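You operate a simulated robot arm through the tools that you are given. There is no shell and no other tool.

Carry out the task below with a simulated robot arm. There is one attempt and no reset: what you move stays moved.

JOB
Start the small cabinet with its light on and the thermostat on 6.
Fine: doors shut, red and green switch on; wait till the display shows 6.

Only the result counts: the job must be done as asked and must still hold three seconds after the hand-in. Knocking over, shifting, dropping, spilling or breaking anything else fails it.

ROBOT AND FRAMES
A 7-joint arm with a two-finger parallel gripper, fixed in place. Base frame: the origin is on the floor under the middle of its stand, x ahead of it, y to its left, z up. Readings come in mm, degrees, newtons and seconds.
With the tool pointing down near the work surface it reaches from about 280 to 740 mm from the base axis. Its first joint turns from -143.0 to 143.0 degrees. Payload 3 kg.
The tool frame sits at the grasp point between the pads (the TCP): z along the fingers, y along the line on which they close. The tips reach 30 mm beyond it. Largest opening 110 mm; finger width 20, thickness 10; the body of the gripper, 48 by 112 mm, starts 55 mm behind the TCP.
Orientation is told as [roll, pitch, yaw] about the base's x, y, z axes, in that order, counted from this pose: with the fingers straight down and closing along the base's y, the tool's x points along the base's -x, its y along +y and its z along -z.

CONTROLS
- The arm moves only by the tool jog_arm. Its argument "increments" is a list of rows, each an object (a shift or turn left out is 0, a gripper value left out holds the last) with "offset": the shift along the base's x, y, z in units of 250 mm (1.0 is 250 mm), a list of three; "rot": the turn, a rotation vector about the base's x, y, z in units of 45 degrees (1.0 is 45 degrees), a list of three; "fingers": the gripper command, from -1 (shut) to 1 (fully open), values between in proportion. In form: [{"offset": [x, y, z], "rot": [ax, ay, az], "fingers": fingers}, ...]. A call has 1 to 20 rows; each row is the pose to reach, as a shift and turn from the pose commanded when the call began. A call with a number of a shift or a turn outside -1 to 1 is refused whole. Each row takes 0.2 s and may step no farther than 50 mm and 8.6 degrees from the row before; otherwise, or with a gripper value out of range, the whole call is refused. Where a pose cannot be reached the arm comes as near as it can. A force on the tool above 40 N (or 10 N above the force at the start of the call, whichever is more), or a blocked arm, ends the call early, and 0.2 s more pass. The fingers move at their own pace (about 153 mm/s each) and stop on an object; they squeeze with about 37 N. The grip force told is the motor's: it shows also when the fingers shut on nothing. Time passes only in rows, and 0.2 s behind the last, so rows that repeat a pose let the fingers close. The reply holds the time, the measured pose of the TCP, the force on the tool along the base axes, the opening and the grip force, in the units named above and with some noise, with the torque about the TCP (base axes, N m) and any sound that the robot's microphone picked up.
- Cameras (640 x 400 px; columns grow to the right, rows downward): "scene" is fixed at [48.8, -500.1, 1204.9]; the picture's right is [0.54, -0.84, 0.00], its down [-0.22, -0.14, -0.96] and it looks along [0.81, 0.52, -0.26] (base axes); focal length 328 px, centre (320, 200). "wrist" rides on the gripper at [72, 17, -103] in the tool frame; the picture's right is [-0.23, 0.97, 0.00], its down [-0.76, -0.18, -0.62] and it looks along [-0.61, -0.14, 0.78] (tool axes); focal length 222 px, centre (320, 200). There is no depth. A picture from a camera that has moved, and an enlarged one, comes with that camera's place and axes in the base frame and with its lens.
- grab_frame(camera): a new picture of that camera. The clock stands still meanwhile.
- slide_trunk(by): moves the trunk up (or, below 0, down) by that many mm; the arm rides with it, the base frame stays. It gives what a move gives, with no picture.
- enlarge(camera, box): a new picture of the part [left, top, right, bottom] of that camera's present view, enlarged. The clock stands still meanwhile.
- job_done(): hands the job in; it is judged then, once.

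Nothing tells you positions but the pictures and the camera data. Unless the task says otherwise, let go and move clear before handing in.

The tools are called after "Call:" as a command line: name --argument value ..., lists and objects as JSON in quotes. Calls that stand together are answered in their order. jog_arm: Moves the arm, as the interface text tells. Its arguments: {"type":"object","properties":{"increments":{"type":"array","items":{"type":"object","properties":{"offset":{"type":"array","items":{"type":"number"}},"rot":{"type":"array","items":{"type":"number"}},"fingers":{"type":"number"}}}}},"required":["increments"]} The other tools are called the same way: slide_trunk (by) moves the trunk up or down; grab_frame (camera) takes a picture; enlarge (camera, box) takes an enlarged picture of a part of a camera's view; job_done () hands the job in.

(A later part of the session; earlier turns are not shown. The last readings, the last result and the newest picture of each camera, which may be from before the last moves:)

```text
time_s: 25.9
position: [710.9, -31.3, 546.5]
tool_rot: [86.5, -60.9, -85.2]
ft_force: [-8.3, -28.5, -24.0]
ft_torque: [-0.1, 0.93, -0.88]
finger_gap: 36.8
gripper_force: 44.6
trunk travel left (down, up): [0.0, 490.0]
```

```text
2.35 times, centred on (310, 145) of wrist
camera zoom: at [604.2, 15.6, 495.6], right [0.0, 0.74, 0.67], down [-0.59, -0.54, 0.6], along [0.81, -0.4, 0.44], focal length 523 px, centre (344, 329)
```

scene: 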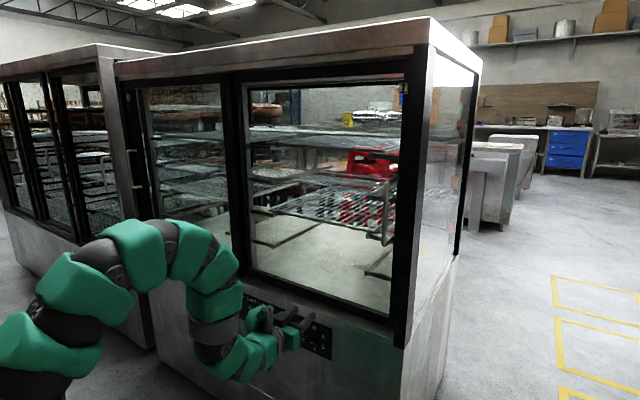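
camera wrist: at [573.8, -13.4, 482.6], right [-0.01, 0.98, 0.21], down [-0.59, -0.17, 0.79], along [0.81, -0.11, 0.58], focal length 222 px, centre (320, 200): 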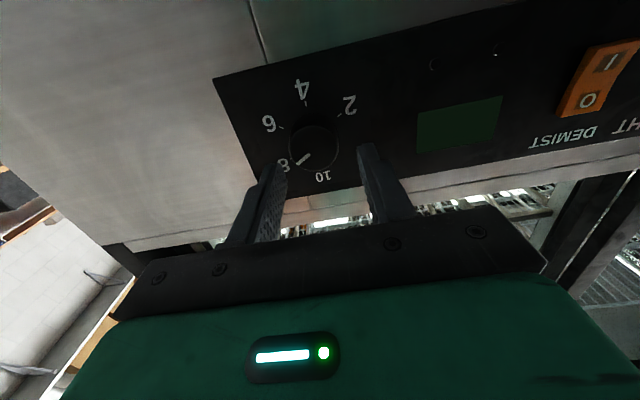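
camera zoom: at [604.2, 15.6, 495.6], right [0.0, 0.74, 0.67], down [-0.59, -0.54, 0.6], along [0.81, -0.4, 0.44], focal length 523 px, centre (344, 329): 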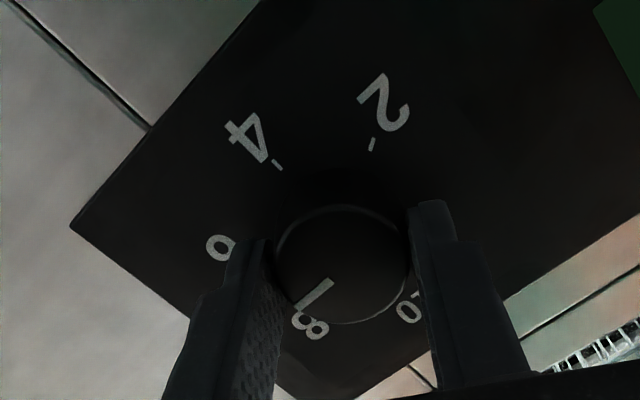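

The knob has turned about 28°, pointing near 86°, but side force has built up. I'll relieve it with a small shift before continuing.

Call:
jog_arm --increments '[{"offset": [0, -0.004, -0.003]}, {"offset": [0, -0.008, -0.006]}]'

```text
time_s: 26.5
position: [710.8, -32.2, 547.7]
tool_rot: [86.8, -61.0, -85.2]
ft_force: [-16.5, -19.3, -19.1]
ft_torque: [-0.07, 0.52, -0.99]
finger_gap: 37.0
gripper_force: 45.2
trunk travel left (down, up): [0.0, 490.0]
```

Call:
jog_arm --increments '[{"offset": [-0.004, -0.006, -0.006]}, {"offset": [-0.008, -0.011, -0.01]}]'

```text
time_s: 27.1
position: [710.6, -31.9, 547.6]
tool_rot: [87.6, -61.0, -85.6]
ft_force: [29.7, 3.5, -4.4]
ft_torque: [0.0, 0.43, 0.29]
finger_gap: 36.8
gripper_force: 45.2
trunk travel left (down, up): [0.0, 490.0]
```

The side forces are nearly gone. I'll nudge x forward about 1 mm and turn on by another 30°.

Call:
jog_arm --increments '[{"offset": [0.005, 0, 0]}, {"offset": [0.005, 0, 0], "rot": [0.13, 0, 0]}, {"offset": [0.005, 0, 0], "rot": [0.26, 0, 0]}, {"offset": [0.005, 0, 0], "rot": [0.39, 0, 0]}, {"offset": [0.005, 0, 0], "rot": [0.52, 0, 0]}, {"offset": [0.005, 0, 0], "rot": [0.65, 0, 0]}]'

Call:
enlarge --camera "scene" --box '[296, 318, 346, 363]'

Call:
enlarge --camera "wrist" --box '[210, 60, 410, 230]'

```text
time_s: 28.0
position: [709.6, -33.1, 546.1]
tool_rot: [88.7, -48.0, -86.5]
ft_force: [7.9, 7.7, -7.4]
ft_torque: [0.0, 0.05, 0.2]
finger_gap: 36.6
gripper_force: 44.9
trunk travel left (down, up): [0.0, 490.0]
stopped in row 4: the force on the tool passed its limit at 41 N (the readings are from after the stop); the commanded pose is now the measured one
```

```text
8.89 times, centred on (321, 340) of scene
camera zoom: at [48.8, -500.1, 1204.9], right [0.54, -0.84, 0.0], down [-0.22, -0.14, -0.96], along [0.81, 0.52, -0.26], focal length 2913 px, centre (311, -1049)
```

zoom: 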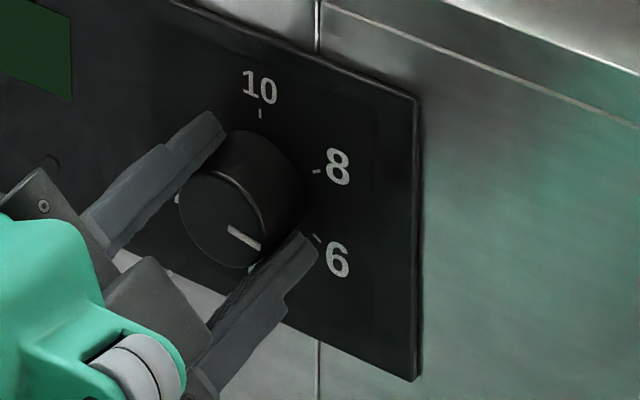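

```text
2.35 times, centred on (310, 145) of wrist
camera zoom: at [603.4, 23.8, 506.0], right [-0.01, 0.57, 0.82], down [-0.59, -0.67, 0.46], along [0.81, -0.48, 0.34], focal length 523 px, centre (344, 329)
```

zoom: 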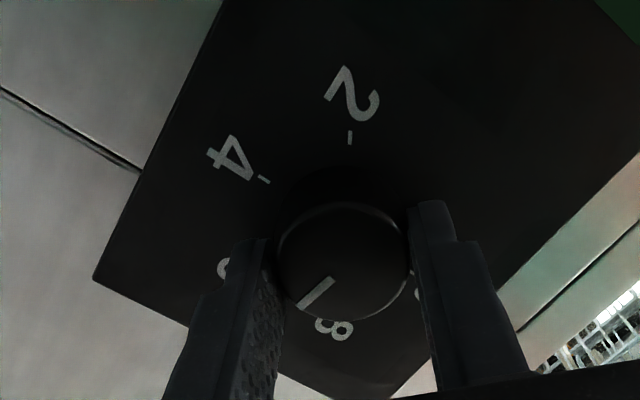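

The pointer is at roughly 98 to 102°, and the side force tripped the stop but has now relaxed. I'll continue in smaller turns.

Call:
jog_arm --increments '[{"rot": [0.11, 0, 0]}, {"rot": [0.22, 0, 0]}]'

```text
time_s: 28.6
position: [710.8, -32.9, 546.8]
tool_rot: [89.3, -37.9, -87.0]
ft_force: [6.1, 12.2, -13.2]
ft_torque: [-0.02, 0.61, 0.5]
finger_gap: 36.5
gripper_force: 44.6
trunk travel left (down, up): [0.0, 490.0]
```

Call:
jog_arm --increments '[{"rot": [0.09, 0, 0]}, {"rot": [0.18, 0, 0]}]'

Call:
enlarge --camera "scene" --box '[296, 318, 346, 363]'

Call:
enlarge --camera "wrist" --box '[210, 60, 410, 230]'

```text
time_s: 29.2
position: [709.6, -32.6, 546.8]
tool_rot: [89.8, -29.8, -87.4]
ft_force: [1.3, 6.1, -15.7]
ft_torque: [-0.04, 0.93, 1.23]
finger_gap: 36.7
gripper_force: 44.4
trunk travel left (down, up): [0.0, 490.0]
```

```text
8.89 times, centred on (321, 340) of scene
camera zoom: at [48.8, -500.1, 1204.9], right [0.54, -0.84, 0.0], down [-0.22, -0.14, -0.96], along [0.81, 0.52, -0.26], focal length 2913 px, centre (311, -1049)
```

zoom: 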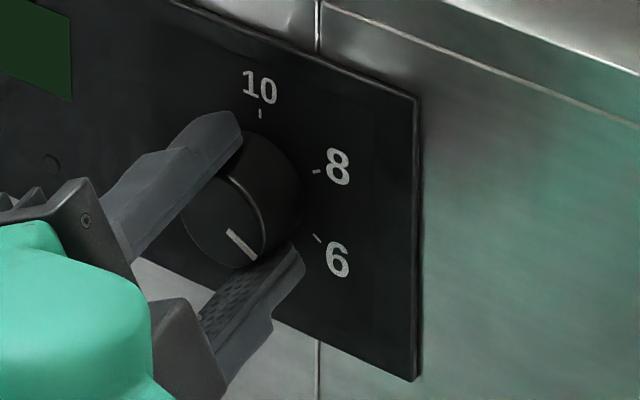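

```text
2.35 times, centred on (310, 145) of wrist
camera zoom: at [603.5, 33.6, 524.9], right [-0.01, 0.29, 0.96], down [-0.59, -0.78, 0.23], along [0.81, -0.56, 0.18], focal length 523 px, centre (344, 329)
```

zoom: 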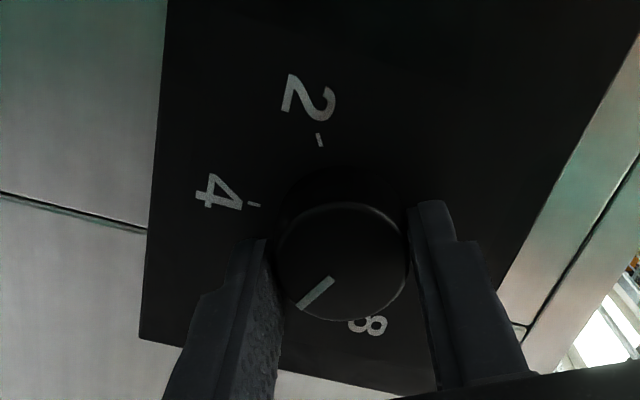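

The pointer now measures about 120°, which is right on the 6 tick. I'll open the fingers and back straight out to check.

Call:
jog_arm --increments '[{"fingers": -0.2}, {"fingers": 0.0}, {"offset": [-0.04, 0, 0], "fingers": 0.05}, {"offset": [-0.1, 0, 0], "fingers": 0.05}, {"offset": [-0.16, 0, 0], "fingers": 0.05}]'

Call:
enlarge --camera "scene" --box '[296, 318, 346, 363]'

Call:
enlarge --camera "wrist" --box '[210, 60, 410, 230]'

```text
time_s: 30.4
position: [670.3, -35.4, 547.4]
tool_rot: [90.0, -29.9, -87.4]
ft_force: [0.7, 0.3, 0.1]
ft_torque: [-0.02, 0.0, -0.04]
finger_gap: 57.5
gripper_force: 0.0
trunk travel left (down, up): [0.0, 490.0]
```

```text
8.89 times, centred on (321, 340) of scene
camera zoom: at [48.8, -500.1, 1204.9], right [0.54, -0.84, 0.0], down [-0.22, -0.14, -0.96], along [0.81, 0.52, -0.26], focal length 2913 px, centre (311, -1049)
```

zoom: 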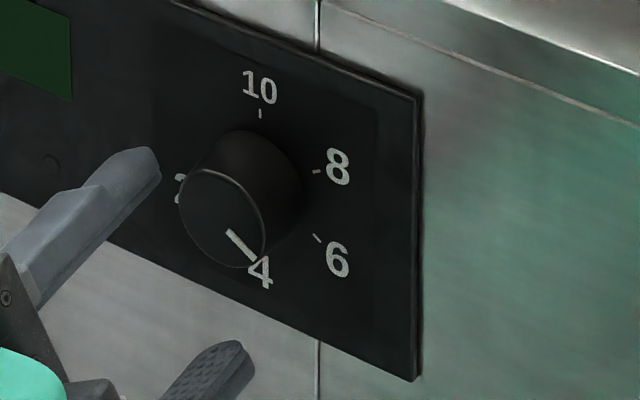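

```text
2.35 times, centred on (310, 145) of wrist
camera zoom: at [563.4, 32.3, 525.9], right [-0.01, 0.29, 0.96], down [-0.59, -0.78, 0.23], along [0.81, -0.56, 0.18], focal length 523 px, centre (344, 329)
```

zoom: 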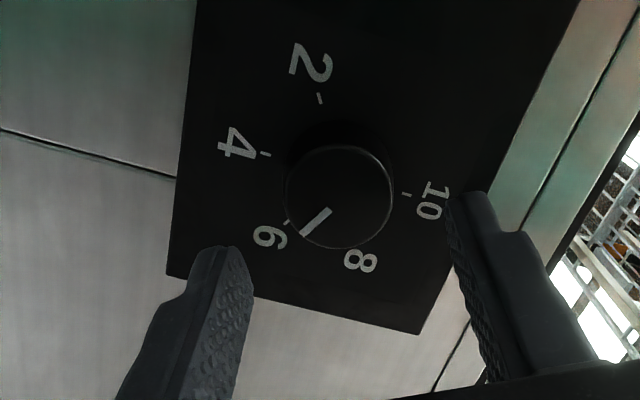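

The pointer stays on 6 and the dial is clear. Next I'll roll the tool back upright, close the fingers and move left toward the switches.

Call:
jog_arm --increments '[{"offset": [0, 0.1, 0], "rot": [-0.14, 0, 0], "fingers": -0.5}, {"offset": [0, 0.22, 0], "rot": [-0.28, 0, 0], "fingers": -1}, {"offset": [0, 0.34, 0], "rot": [-0.42, 0, 0]}, {"offset": [0, 0.46, 0], "rot": [-0.56, 0, 0]}, {"offset": [0, 0.58, 0], "rot": [-0.7, 0, 0]}, {"offset": [0, 0.7, 0], "rot": [-0.84, 0, 0]}, {"offset": [0, 0.82, 0], "rot": [-0.98, 0, 0]}]'

Call:
grab_frame --camera "wrist"

Call:
grab_frame --camera "scene"

```text
time_s: 32.0
position: [669.4, 171.4, 547.4]
tool_rot: [83.4, -74.0, -81.9]
ft_force: [0.0, -0.8, -0.2]
ft_torque: [0.02, 0.0, 0.01]
finger_gap: 0.0
gripper_force: 37.7
trunk travel left (down, up): [0.0, 490.0]
```

```text
taken
camera wrist: at [562.8, 204.1, 485.5], right [-0.01, 0.87, 0.48], down [-0.59, -0.4, 0.7], along [0.81, -0.28, 0.52], focal length 222 px, centre (320, 200)
```

wrist: 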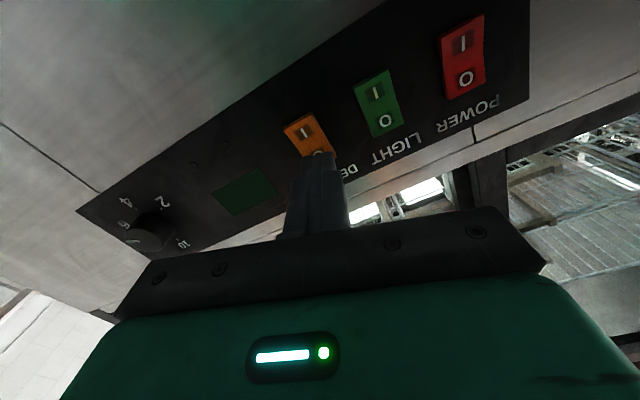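

```text
taken
```

scene: 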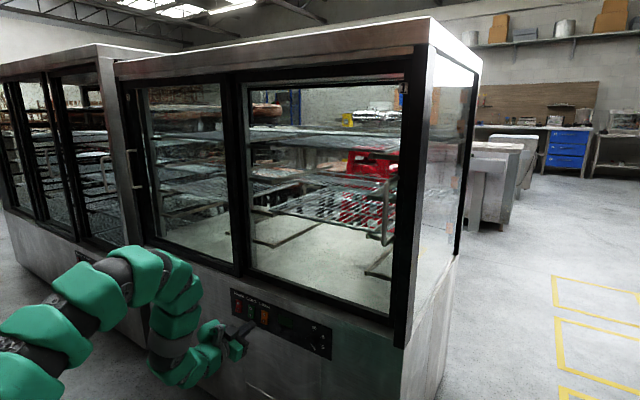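

All three switches are visible in the wrist view. I'll finish rolling the tool upright and move in front of the green switch.

Call:
jog_arm --increments '[{"offset": [0, 0.08, -0.02], "rot": [-0.12, 0, 0]}, {"offset": [0, 0.15, -0.04], "rot": [-0.24, 0, 0]}, {"offset": [0, 0.22, -0.06], "rot": [-0.36, 0, 0]}]'

Call:
grab_frame --camera "wrist"

Call:
enlarge --camera "wrist" --box '[280, 20, 520, 210]'

Call:
enlarge --camera "scene" --box '[220, 280, 290, 335]'

```text
time_s: 32.8
position: [670.1, 227.0, 532.4]
tool_rot: [-8.0, -87.7, 9.2]
ft_force: [0.1, 0.1, 0.0]
ft_torque: [0.02, -0.01, -0.02]
finger_gap: 0.0
gripper_force: 37.3
trunk travel left (down, up): [0.0, 490.0]
```

```text
taken
camera wrist: at [563.7, 241.7, 463.4], right [-0.01, 0.97, 0.22], down [-0.59, -0.19, 0.79], along [0.81, -0.12, 0.58], focal length 222 px, centre (320, 200)
```

wrist: 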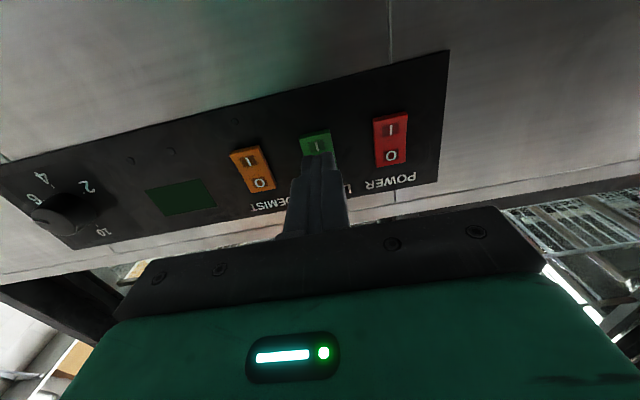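

```text
2.11 times, centred on (400, 115) of wrist
camera zoom: at [563.7, 241.7, 463.4], right [-0.01, 0.97, 0.22], down [-0.59, -0.19, 0.79], along [0.81, -0.12, 0.58], focal length 468 px, centre (152, 379)
```

zoom: 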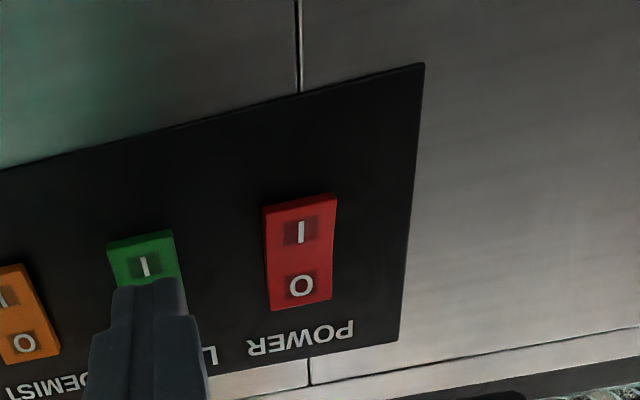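

```text
7.27 times, centred on (255, 308) of scene
camera zoom: at [48.8, -500.1, 1204.9], right [0.54, -0.84, 0.0], down [-0.22, -0.14, -0.96], along [0.81, 0.52, -0.26], focal length 2384 px, centre (793, -582)
```

zoom: 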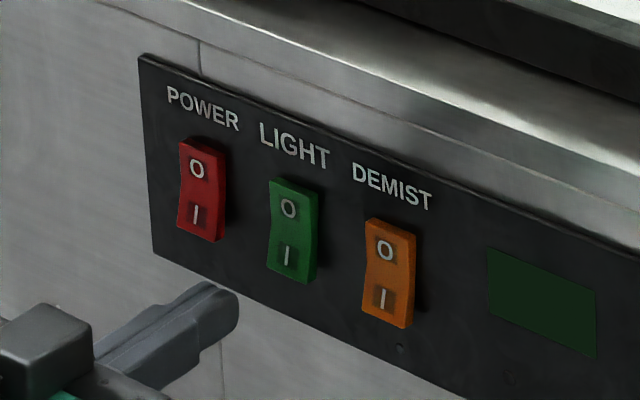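

I place green's "I" at about (741, 226, 536) and red's "I" at about (742, 287, 536). The closed fingertips are lined up with the green "I" half, so I'll advance and press gently.

Call:
jog_arm --increments '[{"offset": [0.06, -0.006, 0]}, {"offset": [0.12, -0.006, 0]}, {"offset": [0.136, -0.006, 0]}, {"offset": [0.148, -0.006, 0]}, {"offset": [0.16, -0.006, 0]}, {"offset": [0.172, -0.006, 0]}, {"offset": [0.184, -0.006, 0]}, {"offset": [0.192, -0.006, 0]}]'

Call:
enlarge --camera "scene" --box '[220, 280, 290, 335]'

Call:
enlarge --camera "wrist" --box '[240, 40, 440, 240]'

```text
time_s: 34.2
position: [707.1, 226.9, 530.8]
tool_rot: [-8.0, -87.3, 9.5]
ft_force: [-22.4, -2.8, 5.8]
ft_torque: [-0.09, -0.38, -0.14]
finger_gap: 0.0
gripper_force: 36.8
trunk travel left (down, up): [0.0, 490.0]
stopped in row 6: the force on the tool passed its limit at 52 N (the readings are from after the stop); the commanded pose is now the measured one
```

```text
7.27 times, centred on (255, 308) of scene
camera zoom: at [48.8, -500.1, 1204.9], right [0.54, -0.84, 0.0], down [-0.22, -0.14, -0.96], along [0.81, 0.52, -0.26], focal length 2384 px, centre (793, -582)
```

zoom: 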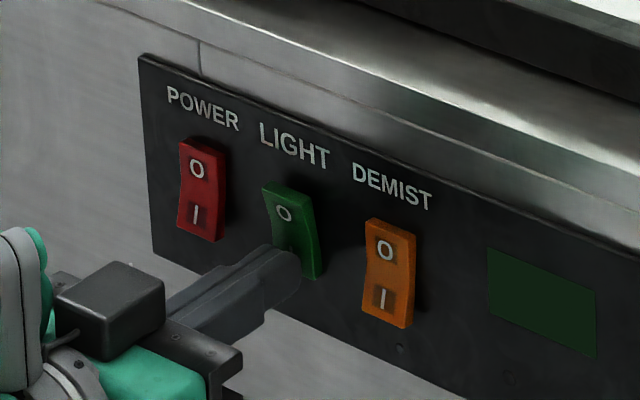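

```text
2.00 times, centred on (340, 140) of wrist
camera zoom: at [600.8, 239.3, 462.8], right [-0.01, 0.98, 0.22], down [-0.58, -0.19, 0.79], along [0.81, -0.12, 0.57], focal length 444 px, centre (280, 320)
```

zoom: 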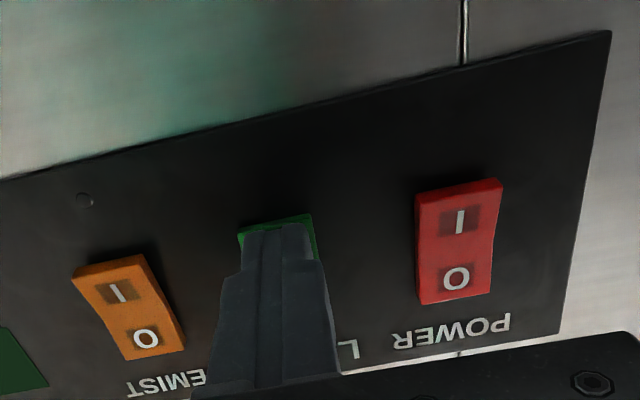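

The green rocker appears to have tipped, with the "O" side now standing out. I'll back off and check it.

Call:
jog_arm --increments '[{"offset": [-0.06, 0, 0]}, {"offset": [-0.14, 0, 0]}]'

Call:
enlarge --camera "scene" --box '[220, 280, 290, 335]'

```text
time_s: 34.8
position: [673.5, 225.4, 531.6]
tool_rot: [-6.4, -87.4, 7.8]
ft_force: [0.1, -0.1, 0.3]
ft_torque: [0.0, 0.03, 0.0]
finger_gap: 0.0
gripper_force: 37.6
trunk travel left (down, up): [0.0, 490.0]
```

```text
7.27 times, centred on (255, 308) of scene
camera zoom: at [48.8, -500.1, 1204.9], right [0.54, -0.84, 0.0], down [-0.22, -0.14, -0.96], along [0.81, 0.52, -0.26], focal length 2384 px, centre (793, -582)
```

zoom: 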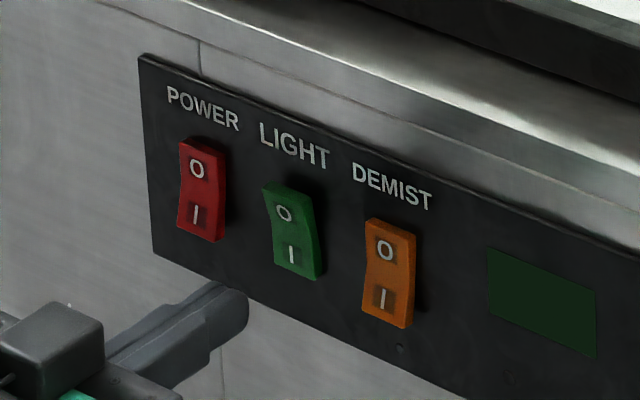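

The green switch stays tipped to "I". Now I'll move 61 mm left to the red switch and press its "I" half the same way.

Call:
jog_arm --increments '[{"offset": [0, 0.12, 0.004]}, {"offset": [0, 0.244, 0.004]}, {"offset": [0.06, 0.244, 0.004]}, {"offset": [0.1, 0.244, 0.004]}]'

Call:
enlarge --camera "wrist" --box '[240, 40, 440, 240]'

Call:
enlarge --camera "scene" --box '[220, 280, 290, 335]'

```text
time_s: 35.8
position: [698.2, 287.0, 531.9]
tool_rot: [-6.3, -87.6, 7.8]
ft_force: [-0.3, -1.1, -0.4]
ft_torque: [0.01, 0.01, 0.01]
finger_gap: 0.2
gripper_force: 36.9
trunk travel left (down, up): [0.0, 490.0]
```

```text
2.00 times, centred on (340, 140) of wrist
camera zoom: at [591.0, 300.4, 463.8], right [-0.01, 0.97, 0.22], down [-0.59, -0.19, 0.79], along [0.81, -0.12, 0.57], focal length 444 px, centre (280, 320)
```

zoom: 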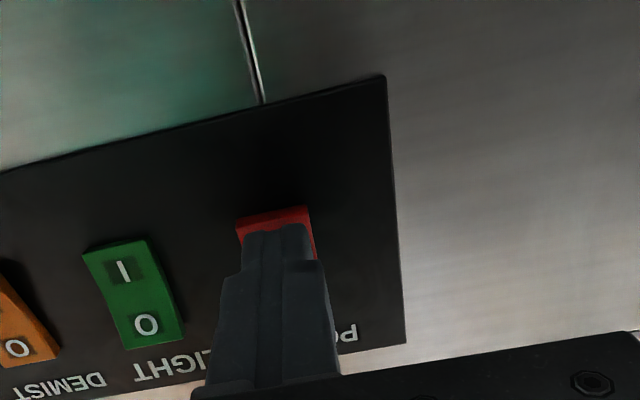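

```text
7.27 times, centred on (255, 308) of scene
camera zoom: at [48.8, -500.1, 1204.9], right [0.54, -0.84, 0.0], down [-0.22, -0.14, -0.96], along [0.81, 0.52, -0.26], focal length 2384 px, centre (793, -582)
```

zoom: 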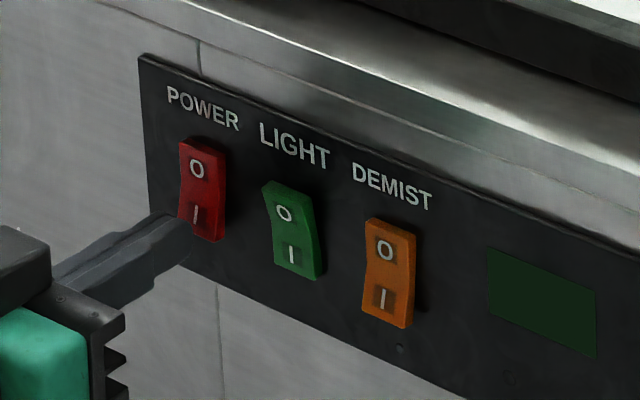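

The fingertips are right in front of the red "I" half. I'll press in small steps.

Call:
jog_arm --increments '[{"offset": [0.012, 0, 0]}, {"offset": [0.024, 0, 0]}, {"offset": [0.036, 0, 0]}, {"offset": [0.048, 0, 0]}, {"offset": [0.06, 0, 0]}, {"offset": [0.068, 0, 0]}]'

Call:
enlarge --camera "scene" --box '[220, 280, 340, 365]'

```text
time_s: 36.8
position: [707.4, 286.4, 531.9]
tool_rot: [-7.2, -87.2, 8.4]
ft_force: [-28.0, -7.9, 6.8]
ft_torque: [0.08, -0.45, -0.37]
finger_gap: 0.0
gripper_force: 36.7
trunk travel left (down, up): [0.0, 490.0]
stopped in row 4: the force on the tool passed its limit at 52 N (the readings are from after the stop); the commanded pose is now the measured one
```

```text
4.71 times, centred on (280, 322) of scene
camera zoom: at [48.8, -500.1, 1204.9], right [0.54, -0.84, 0.0], down [-0.22, -0.14, -0.96], along [0.81, 0.52, -0.26], focal length 1542 px, centre (508, -376)
```

zoom: 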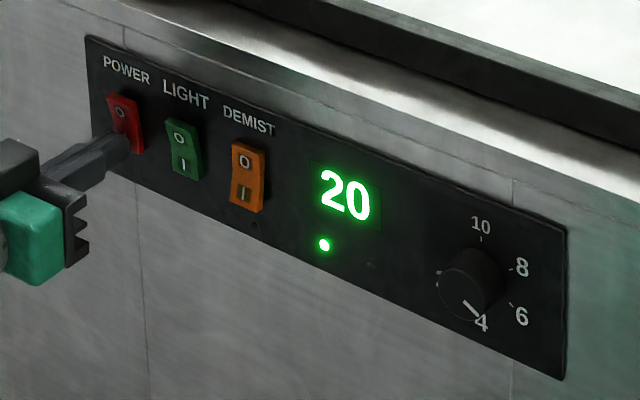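

Power is on: the display shows 20 and a green lamp is lit. I'll back away from the switches and look at the whole cabinet.

Call:
jog_arm --increments '[{"offset": [-0.06, 0, 0]}, {"offset": [-0.14, 0, 0]}, {"offset": [-0.2, 0, 0]}, {"offset": [-0.2, 0, 0]}]'

Call:
grab_frame --camera "scene"

Call:
enlarge --camera "scene" --box '[220, 280, 340, 365]'

```text
time_s: 37.8
position: [659.5, 286.4, 530.4]
tool_rot: [-8.2, -87.2, 9.4]
ft_force: [0.0, -0.4, 0.1]
ft_torque: [0.03, -0.01, -0.03]
finger_gap: 0.0
gripper_force: 37.1
trunk travel left (down, up): [0.0, 490.0]
```

```text
taken
```

scene: 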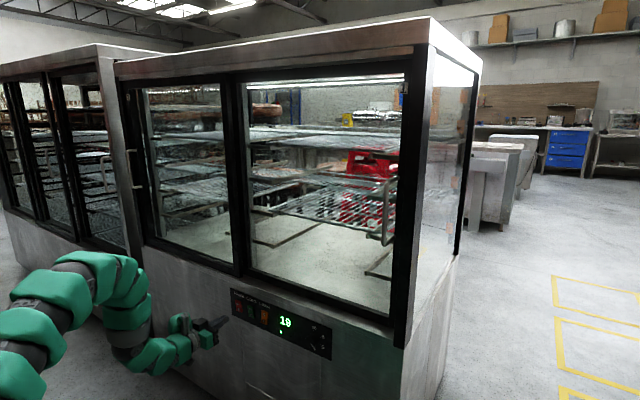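

```text
4.71 times, centred on (280, 322) of scene
camera zoom: at [48.8, -500.1, 1204.9], right [0.54, -0.84, 0.0], down [-0.22, -0.14, -0.96], along [0.81, 0.52, -0.26], focal length 1542 px, centre (508, -376)
```

zoom: 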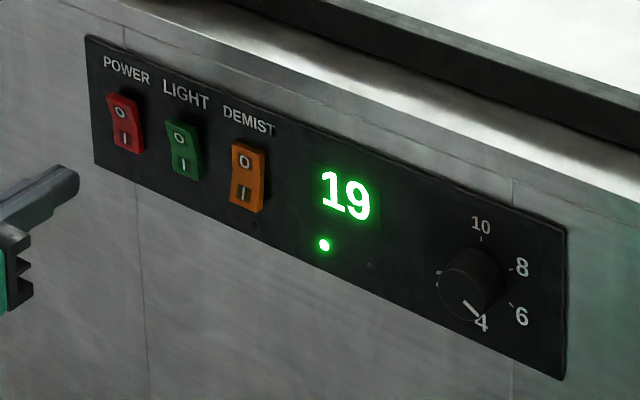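

The display is already down to 19 and the light strip at the top of the interior looks on. I'll check both doors closely while waiting for the temperature to fall.

Call:
enlarge --camera "scene" --box '[105, 60, 265, 290]'

Call:
enlarge --camera "scene" --box '[110, 75, 170, 165]'

Call:
enlarge --camera "scene" --box '[360, 60, 440, 350]'

Call:
jog_arm --increments '[{"offset": [0, 0, 0]}, {"offset": [0, 0, 0]}, {"offset": [0, 0, 0]}, {"offset": [0, 0, 0]}, {"offset": [0, 0, 0]}, {"offset": [0, 0, 0]}, {"offset": [0, 0, 0]}, {"offset": [0, 0, 0]}, {"offset": [0, 0, 0]}, {"offset": [0, 0, 0]}, {"offset": [0, 0, 0]}, {"offset": [0, 0, 0]}, {"offset": [0, 0, 0]}, {"offset": [0, 0, 0]}, {"offset": [0, 0, 0]}, {"offset": [0, 0, 0]}, {"offset": [0, 0, 0]}, {"offset": [0, 0, 0]}, {"offset": [0, 0, 0]}, {"offset": [0, 0, 0]}]'

Call:
enlarge --camera "scene" --box '[220, 280, 340, 365]'

```text
1.74 times, centred on (185, 175) of scene
camera zoom: at [48.8, -500.1, 1204.9], right [0.54, -0.84, 0.0], down [-0.22, -0.14, -0.96], along [0.81, 0.52, -0.26], focal length 570 px, centre (555, 244)
```

zoom: 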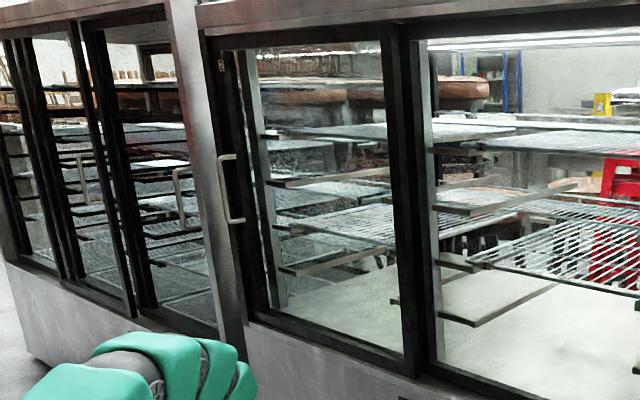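

```text
4.44 times, centred on (140, 120) of scene
camera zoom: at [48.8, -500.1, 1204.9], right [0.54, -0.84, 0.0], down [-0.22, -0.14, -0.96], along [0.81, 0.52, -0.26], focal length 1457 px, centre (1120, 556)
```

zoom: 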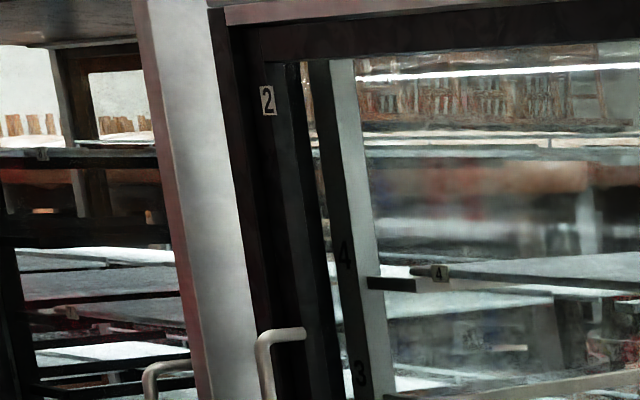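

```text
1.38 times, centred on (400, 205) of scene
camera zoom: at [48.8, -500.1, 1204.9], right [0.54, -0.84, 0.0], down [-0.22, -0.14, -0.96], along [0.81, 0.52, -0.26], focal length 452 px, centre (210, 193)
```

zoom: 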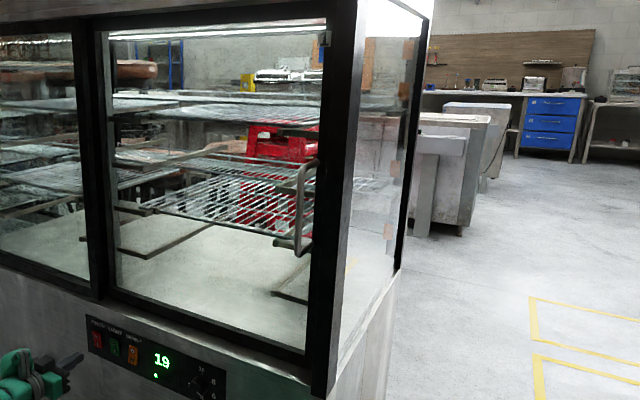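

```text
time_s: 42.0
position: [660.0, 285.0, 530.0]
tool_rot: [-7.9, -87.1, 9.2]
ft_force: [-0.5, -0.7, -0.3]
ft_torque: [0.01, 0.0, 0.02]
finger_gap: 0.0
gripper_force: 36.8
trunk travel left (down, up): [0.0, 490.0]
```

```text
4.71 times, centred on (280, 322) of scene
camera zoom: at [48.8, -500.1, 1204.9], right [0.54, -0.84, 0.0], down [-0.22, -0.14, -0.96], along [0.81, 0.52, -0.26], focal length 1542 px, centre (508, -376)
```

zoom: 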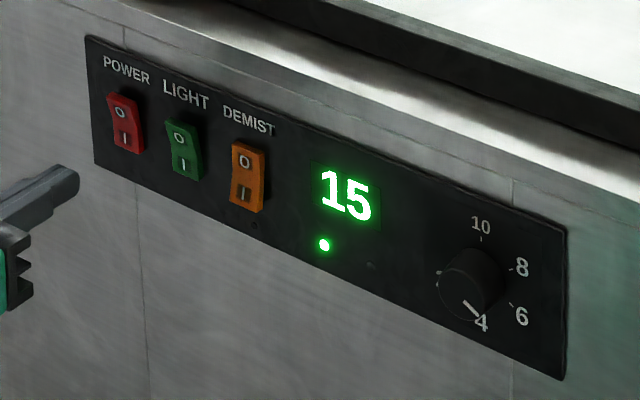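

The display reads 15 and falls about one degree per second, and both doors look shut. I'll keep waiting and glance at the left door through the wrist camera.

Call:
grab_frame --camera "wrist"

Call:
jog_arm --increments '[{"offset": [0, 0, 0]}, {"offset": [0, 0, 0]}, {"offset": [0, 0, 0]}, {"offset": [0, 0, 0]}, {"offset": [0, 0, 0]}, {"offset": [0, 0, 0]}, {"offset": [0, 0, 0]}, {"offset": [0, 0, 0]}, {"offset": [0, 0, 0]}, {"offset": [0, 0, 0]}, {"offset": [0, 0, 0]}, {"offset": [0, 0, 0]}, {"offset": [0, 0, 0]}, {"offset": [0, 0, 0]}, {"offset": [0, 0, 0]}, {"offset": [0, 0, 0]}, {"offset": [0, 0, 0]}, {"offset": [0, 0, 0]}, {"offset": [0, 0, 0]}, {"offset": [0, 0, 0]}]'

Call:
enlarge --camera "scene" --box '[220, 280, 340, 365]'

```text
taken
camera wrist: at [552.3, 300.6, 463.2], right [-0.01, 0.98, 0.22], down [-0.58, -0.19, 0.79], along [0.81, -0.12, 0.57], focal length 222 px, centre (320, 200)
```

wrist: 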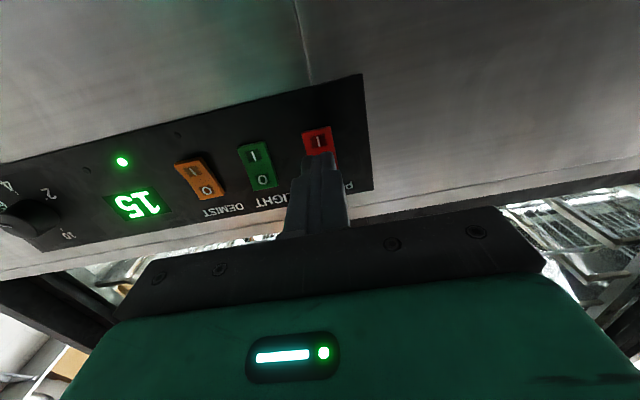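

```text
time_s: 46.2
position: [659.3, 285.8, 530.1]
tool_rot: [-7.8, -87.2, 9.1]
ft_force: [0.4, 0.2, 0.0]
ft_torque: [0.0, -0.02, 0.02]
finger_gap: 0.1
gripper_force: 36.7
trunk travel left (down, up): [0.0, 490.0]
```

```text
4.71 times, centred on (280, 322) of scene
camera zoom: at [48.8, -500.1, 1204.9], right [0.54, -0.84, 0.0], down [-0.22, -0.14, -0.96], along [0.81, 0.52, -0.26], focal length 1542 px, centre (508, -376)
```

zoom: 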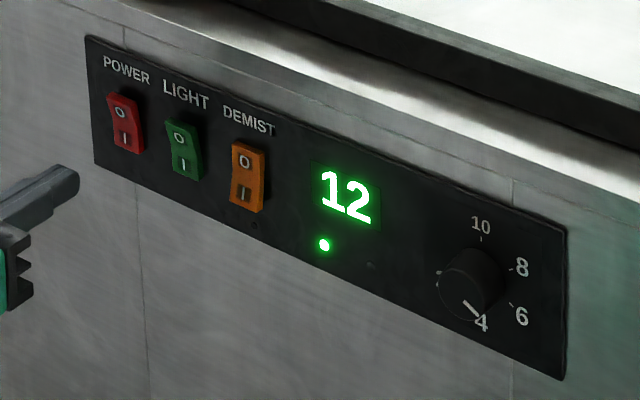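

The display now shows 12 and is dropping more slowly. I'll keep waiting without moving.

Call:
jog_arm --increments '[{"offset": [0, 0, 0]}, {"offset": [0, 0, 0]}, {"offset": [0, 0, 0]}, {"offset": [0, 0, 0]}, {"offset": [0, 0, 0]}, {"offset": [0, 0, 0]}, {"offset": [0, 0, 0]}, {"offset": [0, 0, 0]}, {"offset": [0, 0, 0]}, {"offset": [0, 0, 0]}, {"offset": [0, 0, 0]}, {"offset": [0, 0, 0]}, {"offset": [0, 0, 0]}, {"offset": [0, 0, 0]}, {"offset": [0, 0, 0]}, {"offset": [0, 0, 0]}, {"offset": [0, 0, 0]}, {"offset": [0, 0, 0]}, {"offset": [0, 0, 0]}, {"offset": [0, 0, 0]}]'

Call:
jog_arm --increments '[{"offset": [0, 0, 0]}, {"offset": [0, 0, 0]}, {"offset": [0, 0, 0]}, {"offset": [0, 0, 0]}, {"offset": [0, 0, 0]}, {"offset": [0, 0, 0]}, {"offset": [0, 0, 0]}, {"offset": [0, 0, 0]}, {"offset": [0, 0, 0]}, {"offset": [0, 0, 0]}, {"offset": [0, 0, 0]}, {"offset": [0, 0, 0]}, {"offset": [0, 0, 0]}, {"offset": [0, 0, 0]}, {"offset": [0, 0, 0]}, {"offset": [0, 0, 0]}, {"offset": [0, 0, 0]}, {"offset": [0, 0, 0]}, {"offset": [0, 0, 0]}, {"offset": [0, 0, 0]}]'

Call:
enlarge --camera "scene" --box '[220, 280, 340, 365]'

```text
time_s: 50.4
position: [658.8, 287.4, 530.9]
tool_rot: [-7.8, -87.3, 9.1]
ft_force: [0.8, 0.7, 0.1]
ft_torque: [-0.02, 0.04, -0.01]
finger_gap: 0.0
gripper_force: 37.0
trunk travel left (down, up): [0.0, 490.0]
```

```text
time_s: 54.6
position: [659.4, 286.8, 532.1]
tool_rot: [-7.6, -87.2, 9.0]
ft_force: [-0.4, -0.5, -0.4]
ft_torque: [0.02, 0.02, -0.04]
finger_gap: 0.0
gripper_force: 36.9
trunk travel left (down, up): [0.0, 490.0]
```

```text
4.71 times, centred on (280, 322) of scene
camera zoom: at [48.8, -500.1, 1204.9], right [0.54, -0.84, 0.0], down [-0.22, -0.14, -0.96], along [0.81, 0.52, -0.26], focal length 1542 px, centre (508, -376)
```

zoom: 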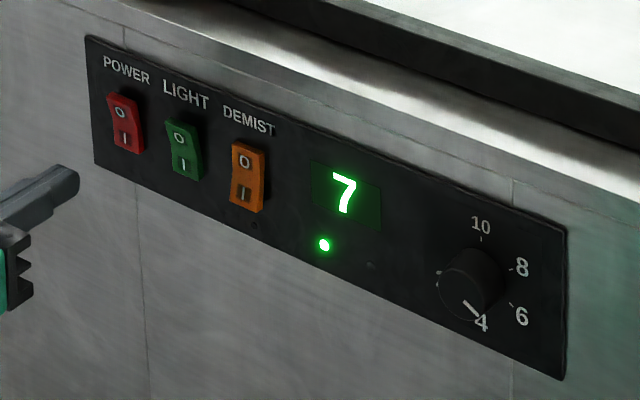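

The display is at 7, so I'll wait a little more.

Call:
jog_arm --increments '[{"offset": [0, 0, 0]}, {"offset": [0, 0, 0]}, {"offset": [0, 0, 0]}, {"offset": [0, 0, 0]}, {"offset": [0, 0, 0]}, {"offset": [0, 0, 0]}, {"offset": [0, 0, 0]}, {"offset": [0, 0, 0]}, {"offset": [0, 0, 0]}, {"offset": [0, 0, 0]}]'

Call:
enlarge --camera "scene" --box '[220, 280, 340, 365]'

```text
time_s: 56.8
position: [659.7, 286.2, 531.4]
tool_rot: [-7.9, -87.3, 9.1]
ft_force: [-0.2, 0.7, -0.1]
ft_torque: [0.0, 0.04, 0.02]
finger_gap: 0.0
gripper_force: 37.0
trunk travel left (down, up): [0.0, 490.0]
```

```text
4.71 times, centred on (280, 322) of scene
camera zoom: at [48.8, -500.1, 1204.9], right [0.54, -0.84, 0.0], down [-0.22, -0.14, -0.96], along [0.81, 0.52, -0.26], focal length 1542 px, centre (508, -376)
```

zoom: 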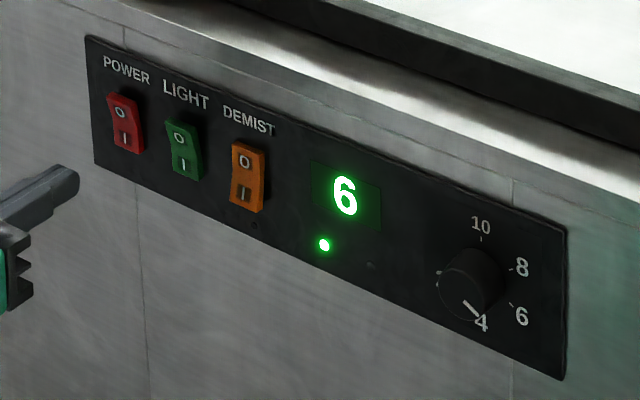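

The display shows 6. I'll wait several more seconds to see that it settles there and doesn't keep falling.

Call:
jog_arm --increments '[{"offset": [0, 0, 0]}, {"offset": [0, 0, 0]}, {"offset": [0, 0, 0]}, {"offset": [0, 0, 0]}, {"offset": [0, 0, 0]}, {"offset": [0, 0, 0]}, {"offset": [0, 0, 0]}, {"offset": [0, 0, 0]}, {"offset": [0, 0, 0]}, {"offset": [0, 0, 0]}, {"offset": [0, 0, 0]}, {"offset": [0, 0, 0]}, {"offset": [0, 0, 0]}, {"offset": [0, 0, 0]}, {"offset": [0, 0, 0]}, {"offset": [0, 0, 0]}, {"offset": [0, 0, 0]}, {"offset": [0, 0, 0]}, {"offset": [0, 0, 0]}, {"offset": [0, 0, 0]}]'

Call:
enlarge --camera "scene" --box '[220, 280, 340, 365]'

Call:
enlarge --camera "scene" --box '[300, 325, 335, 360]'

```text
time_s: 61.0
position: [659.0, 286.1, 530.5]
tool_rot: [-7.9, -87.2, 9.0]
ft_force: [0.1, -0.2, -1.0]
ft_torque: [0.0, 0.03, -0.01]
finger_gap: 0.0
gripper_force: 37.6
trunk travel left (down, up): [0.0, 490.0]
```

```text
4.71 times, centred on (280, 322) of scene
camera zoom: at [48.8, -500.1, 1204.9], right [0.54, -0.84, 0.0], down [-0.22, -0.14, -0.96], along [0.81, 0.52, -0.26], focal length 1542 px, centre (508, -376)
```

zoom: 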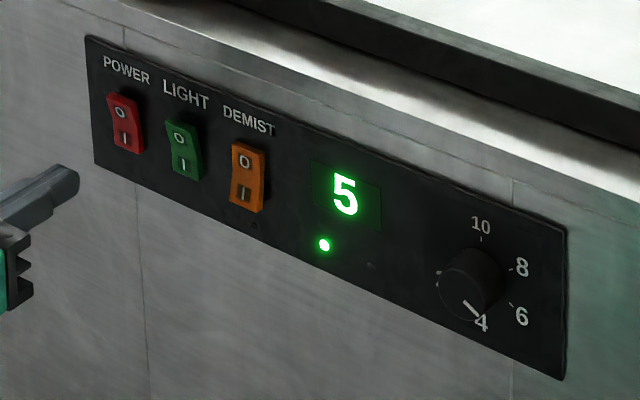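

```text
11.43 times, centred on (318, 342) of scene
camera zoom: at [48.8, -500.1, 1204.9], right [0.54, -0.84, 0.0], down [-0.22, -0.14, -0.96], along [0.81, 0.52, -0.26], focal length 3746 px, centre (349, -1429)
```

zoom: 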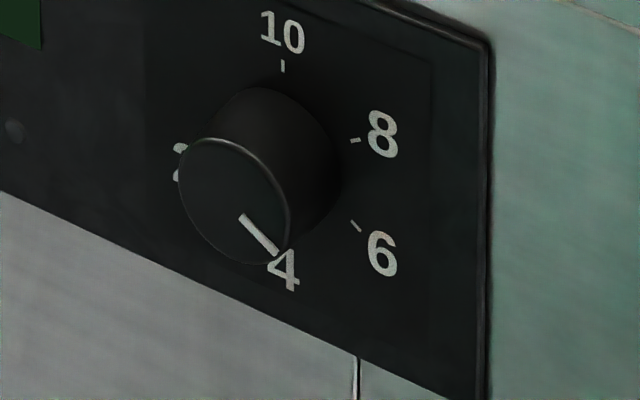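

It has slipped to 5, which could be overshoot or a setting slightly below 6. I'll wait longer to see where it settles.

Call:
jog_arm --increments '[{"offset": [0, 0, 0]}, {"offset": [0, 0, 0]}, {"offset": [0, 0, 0]}, {"offset": [0, 0, 0]}, {"offset": [0, 0, 0]}, {"offset": [0, 0, 0]}, {"offset": [0, 0, 0]}, {"offset": [0, 0, 0]}, {"offset": [0, 0, 0]}, {"offset": [0, 0, 0]}]'

Call:
enlarge --camera "scene" --box '[270, 300, 340, 365]'

Call:
jog_arm --increments '[{"offset": [0, 0, 0]}, {"offset": [0, 0, 0]}, {"offset": [0, 0, 0]}, {"offset": [0, 0, 0]}, {"offset": [0, 0, 0]}, {"offset": [0, 0, 0]}, {"offset": [0, 0, 0]}, {"offset": [0, 0, 0]}, {"offset": [0, 0, 0]}, {"offset": [0, 0, 0]}, {"offset": [0, 0, 0]}, {"offset": [0, 0, 0]}, {"offset": [0, 0, 0]}, {"offset": [0, 0, 0]}, {"offset": [0, 0, 0]}]'

Call:
enlarge --camera "scene" --box '[270, 300, 340, 365]'

```text
time_s: 63.2
position: [659.9, 285.5, 530.4]
tool_rot: [-7.8, -87.2, 9.1]
ft_force: [0.4, -0.5, -0.3]
ft_torque: [-0.01, 0.02, -0.01]
finger_gap: 0.0
gripper_force: 36.5
trunk travel left (down, up): [0.0, 490.0]
```

```text
6.15 times, centred on (305, 332) of scene
camera zoom: at [48.8, -500.1, 1204.9], right [0.54, -0.84, 0.0], down [-0.22, -0.14, -0.96], along [0.81, 0.52, -0.26], focal length 2017 px, centre (412, -615)
```

zoom: 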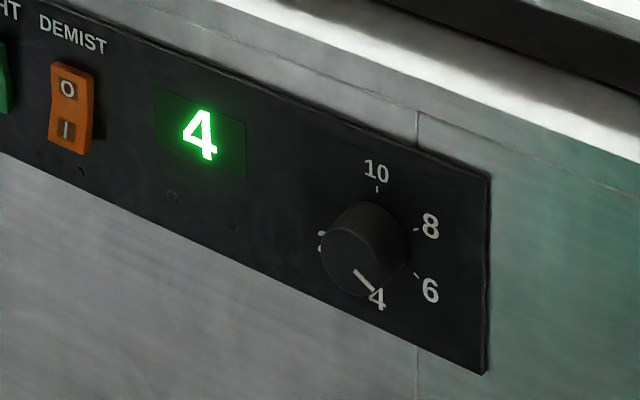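

```text
time_s: 66.4
position: [659.6, 286.9, 531.4]
tool_rot: [-7.7, -87.2, 9.0]
ft_force: [0.6, 0.6, -0.7]
ft_torque: [-0.04, 0.02, -0.01]
finger_gap: 0.0
gripper_force: 37.3
trunk travel left (down, up): [0.0, 490.0]
```

```text
6.15 times, centred on (305, 332) of scene
camera zoom: at [48.8, -500.1, 1204.9], right [0.54, -0.84, 0.0], down [-0.22, -0.14, -0.96], along [0.81, 0.52, -0.26], focal length 2017 px, centre (412, -615)
```

zoom: 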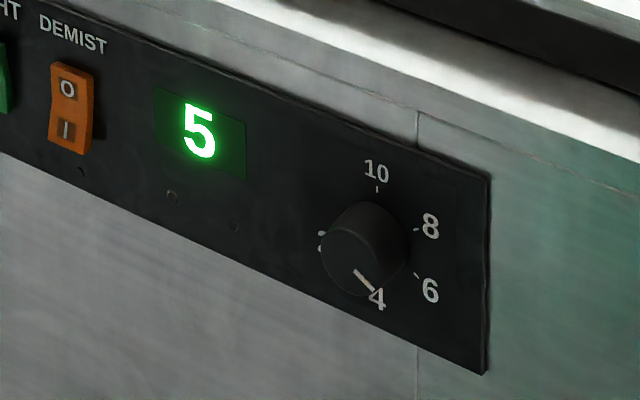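

The lamp went out at 4 and the temperature is rising again, so this is a cycling thermostat. I'll watch where it cuts back in, to find the real set point.

Call:
jog_arm --increments '[{"offset": [0, 0, 0]}, {"offset": [0, 0, 0]}, {"offset": [0, 0, 0]}, {"offset": [0, 0, 0]}, {"offset": [0, 0, 0]}, {"offset": [0, 0, 0]}, {"offset": [0, 0, 0]}, {"offset": [0, 0, 0]}, {"offset": [0, 0, 0]}]'

Call:
enlarge --camera "scene" --box '[270, 300, 340, 365]'

Call:
jog_arm --increments '[{"offset": [0, 0, 0]}, {"offset": [0, 0, 0]}, {"offset": [0, 0, 0]}, {"offset": [0, 0, 0]}, {"offset": [0, 0, 0]}, {"offset": [0, 0, 0]}, {"offset": [0, 0, 0]}, {"offset": [0, 0, 0]}, {"offset": [0, 0, 0]}]'

Call:
enlarge --camera "scene" --box '[270, 300, 340, 365]'

Call:
jog_arm --increments '[{"offset": [0, 0, 0]}, {"offset": [0, 0, 0]}, {"offset": [0, 0, 0]}, {"offset": [0, 0, 0]}, {"offset": [0, 0, 0]}, {"offset": [0, 0, 0]}, {"offset": [0, 0, 0]}, {"offset": [0, 0, 0]}, {"offset": [0, 0, 0]}]'

Call:
enlarge --camera "scene" --box '[270, 300, 340, 365]'

```text
time_s: 68.4
position: [660.3, 286.0, 530.2]
tool_rot: [-7.9, -87.2, 9.1]
ft_force: [-0.1, -0.3, 0.8]
ft_torque: [0.0, 0.02, 0.01]
finger_gap: 0.0
gripper_force: 36.5
trunk travel left (down, up): [0.0, 490.0]
```

```text
6.15 times, centred on (305, 332) of scene
camera zoom: at [48.8, -500.1, 1204.9], right [0.54, -0.84, 0.0], down [-0.22, -0.14, -0.96], along [0.81, 0.52, -0.26], focal length 2017 px, centre (412, -615)
```

zoom: 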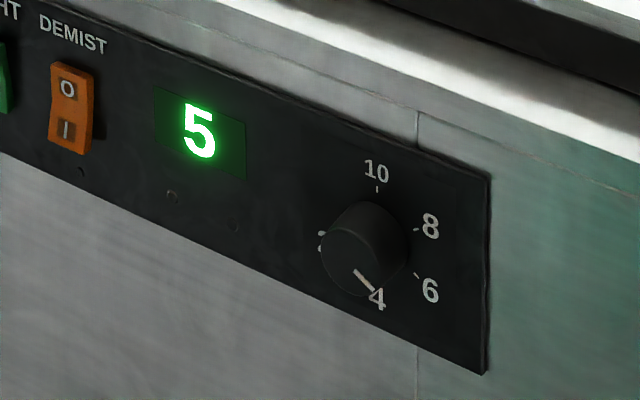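

```text
time_s: 70.4
position: [659.3, 286.1, 531.7]
tool_rot: [-7.7, -87.1, 9.1]
ft_force: [-0.6, 0.2, 0.2]
ft_torque: [0.0, 0.0, -0.02]
finger_gap: 0.0
gripper_force: 37.2
trunk travel left (down, up): [0.0, 490.0]
```

```text
6.15 times, centred on (305, 332) of scene
camera zoom: at [48.8, -500.1, 1204.9], right [0.54, -0.84, 0.0], down [-0.22, -0.14, -0.96], along [0.81, 0.52, -0.26], focal length 2017 px, centre (412, -615)
```

zoom: 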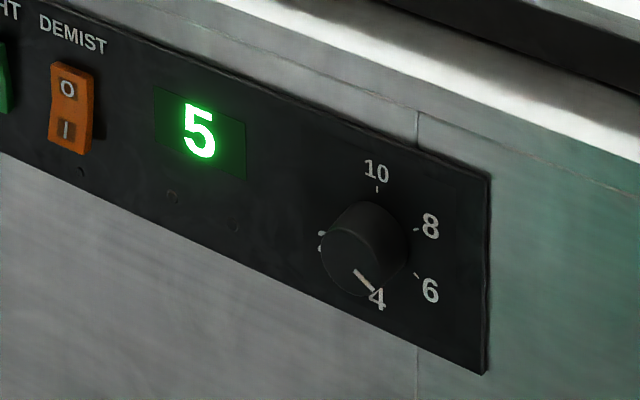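

```text
time_s: 72.4
position: [659.1, 287.6, 530.9]
tool_rot: [-7.8, -87.2, 9.0]
ft_force: [-0.6, 0.1, -0.3]
ft_torque: [-0.02, 0.01, 0.01]
finger_gap: 0.1
gripper_force: 37.3
trunk travel left (down, up): [0.0, 490.0]
```

```text
6.15 times, centred on (305, 332) of scene
camera zoom: at [48.8, -500.1, 1204.9], right [0.54, -0.84, 0.0], down [-0.22, -0.14, -0.96], along [0.81, 0.52, -0.26], focal length 2017 px, centre (412, -615)
```

zoom: 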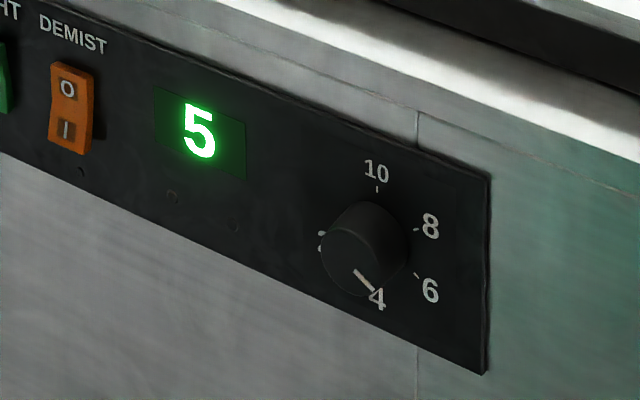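

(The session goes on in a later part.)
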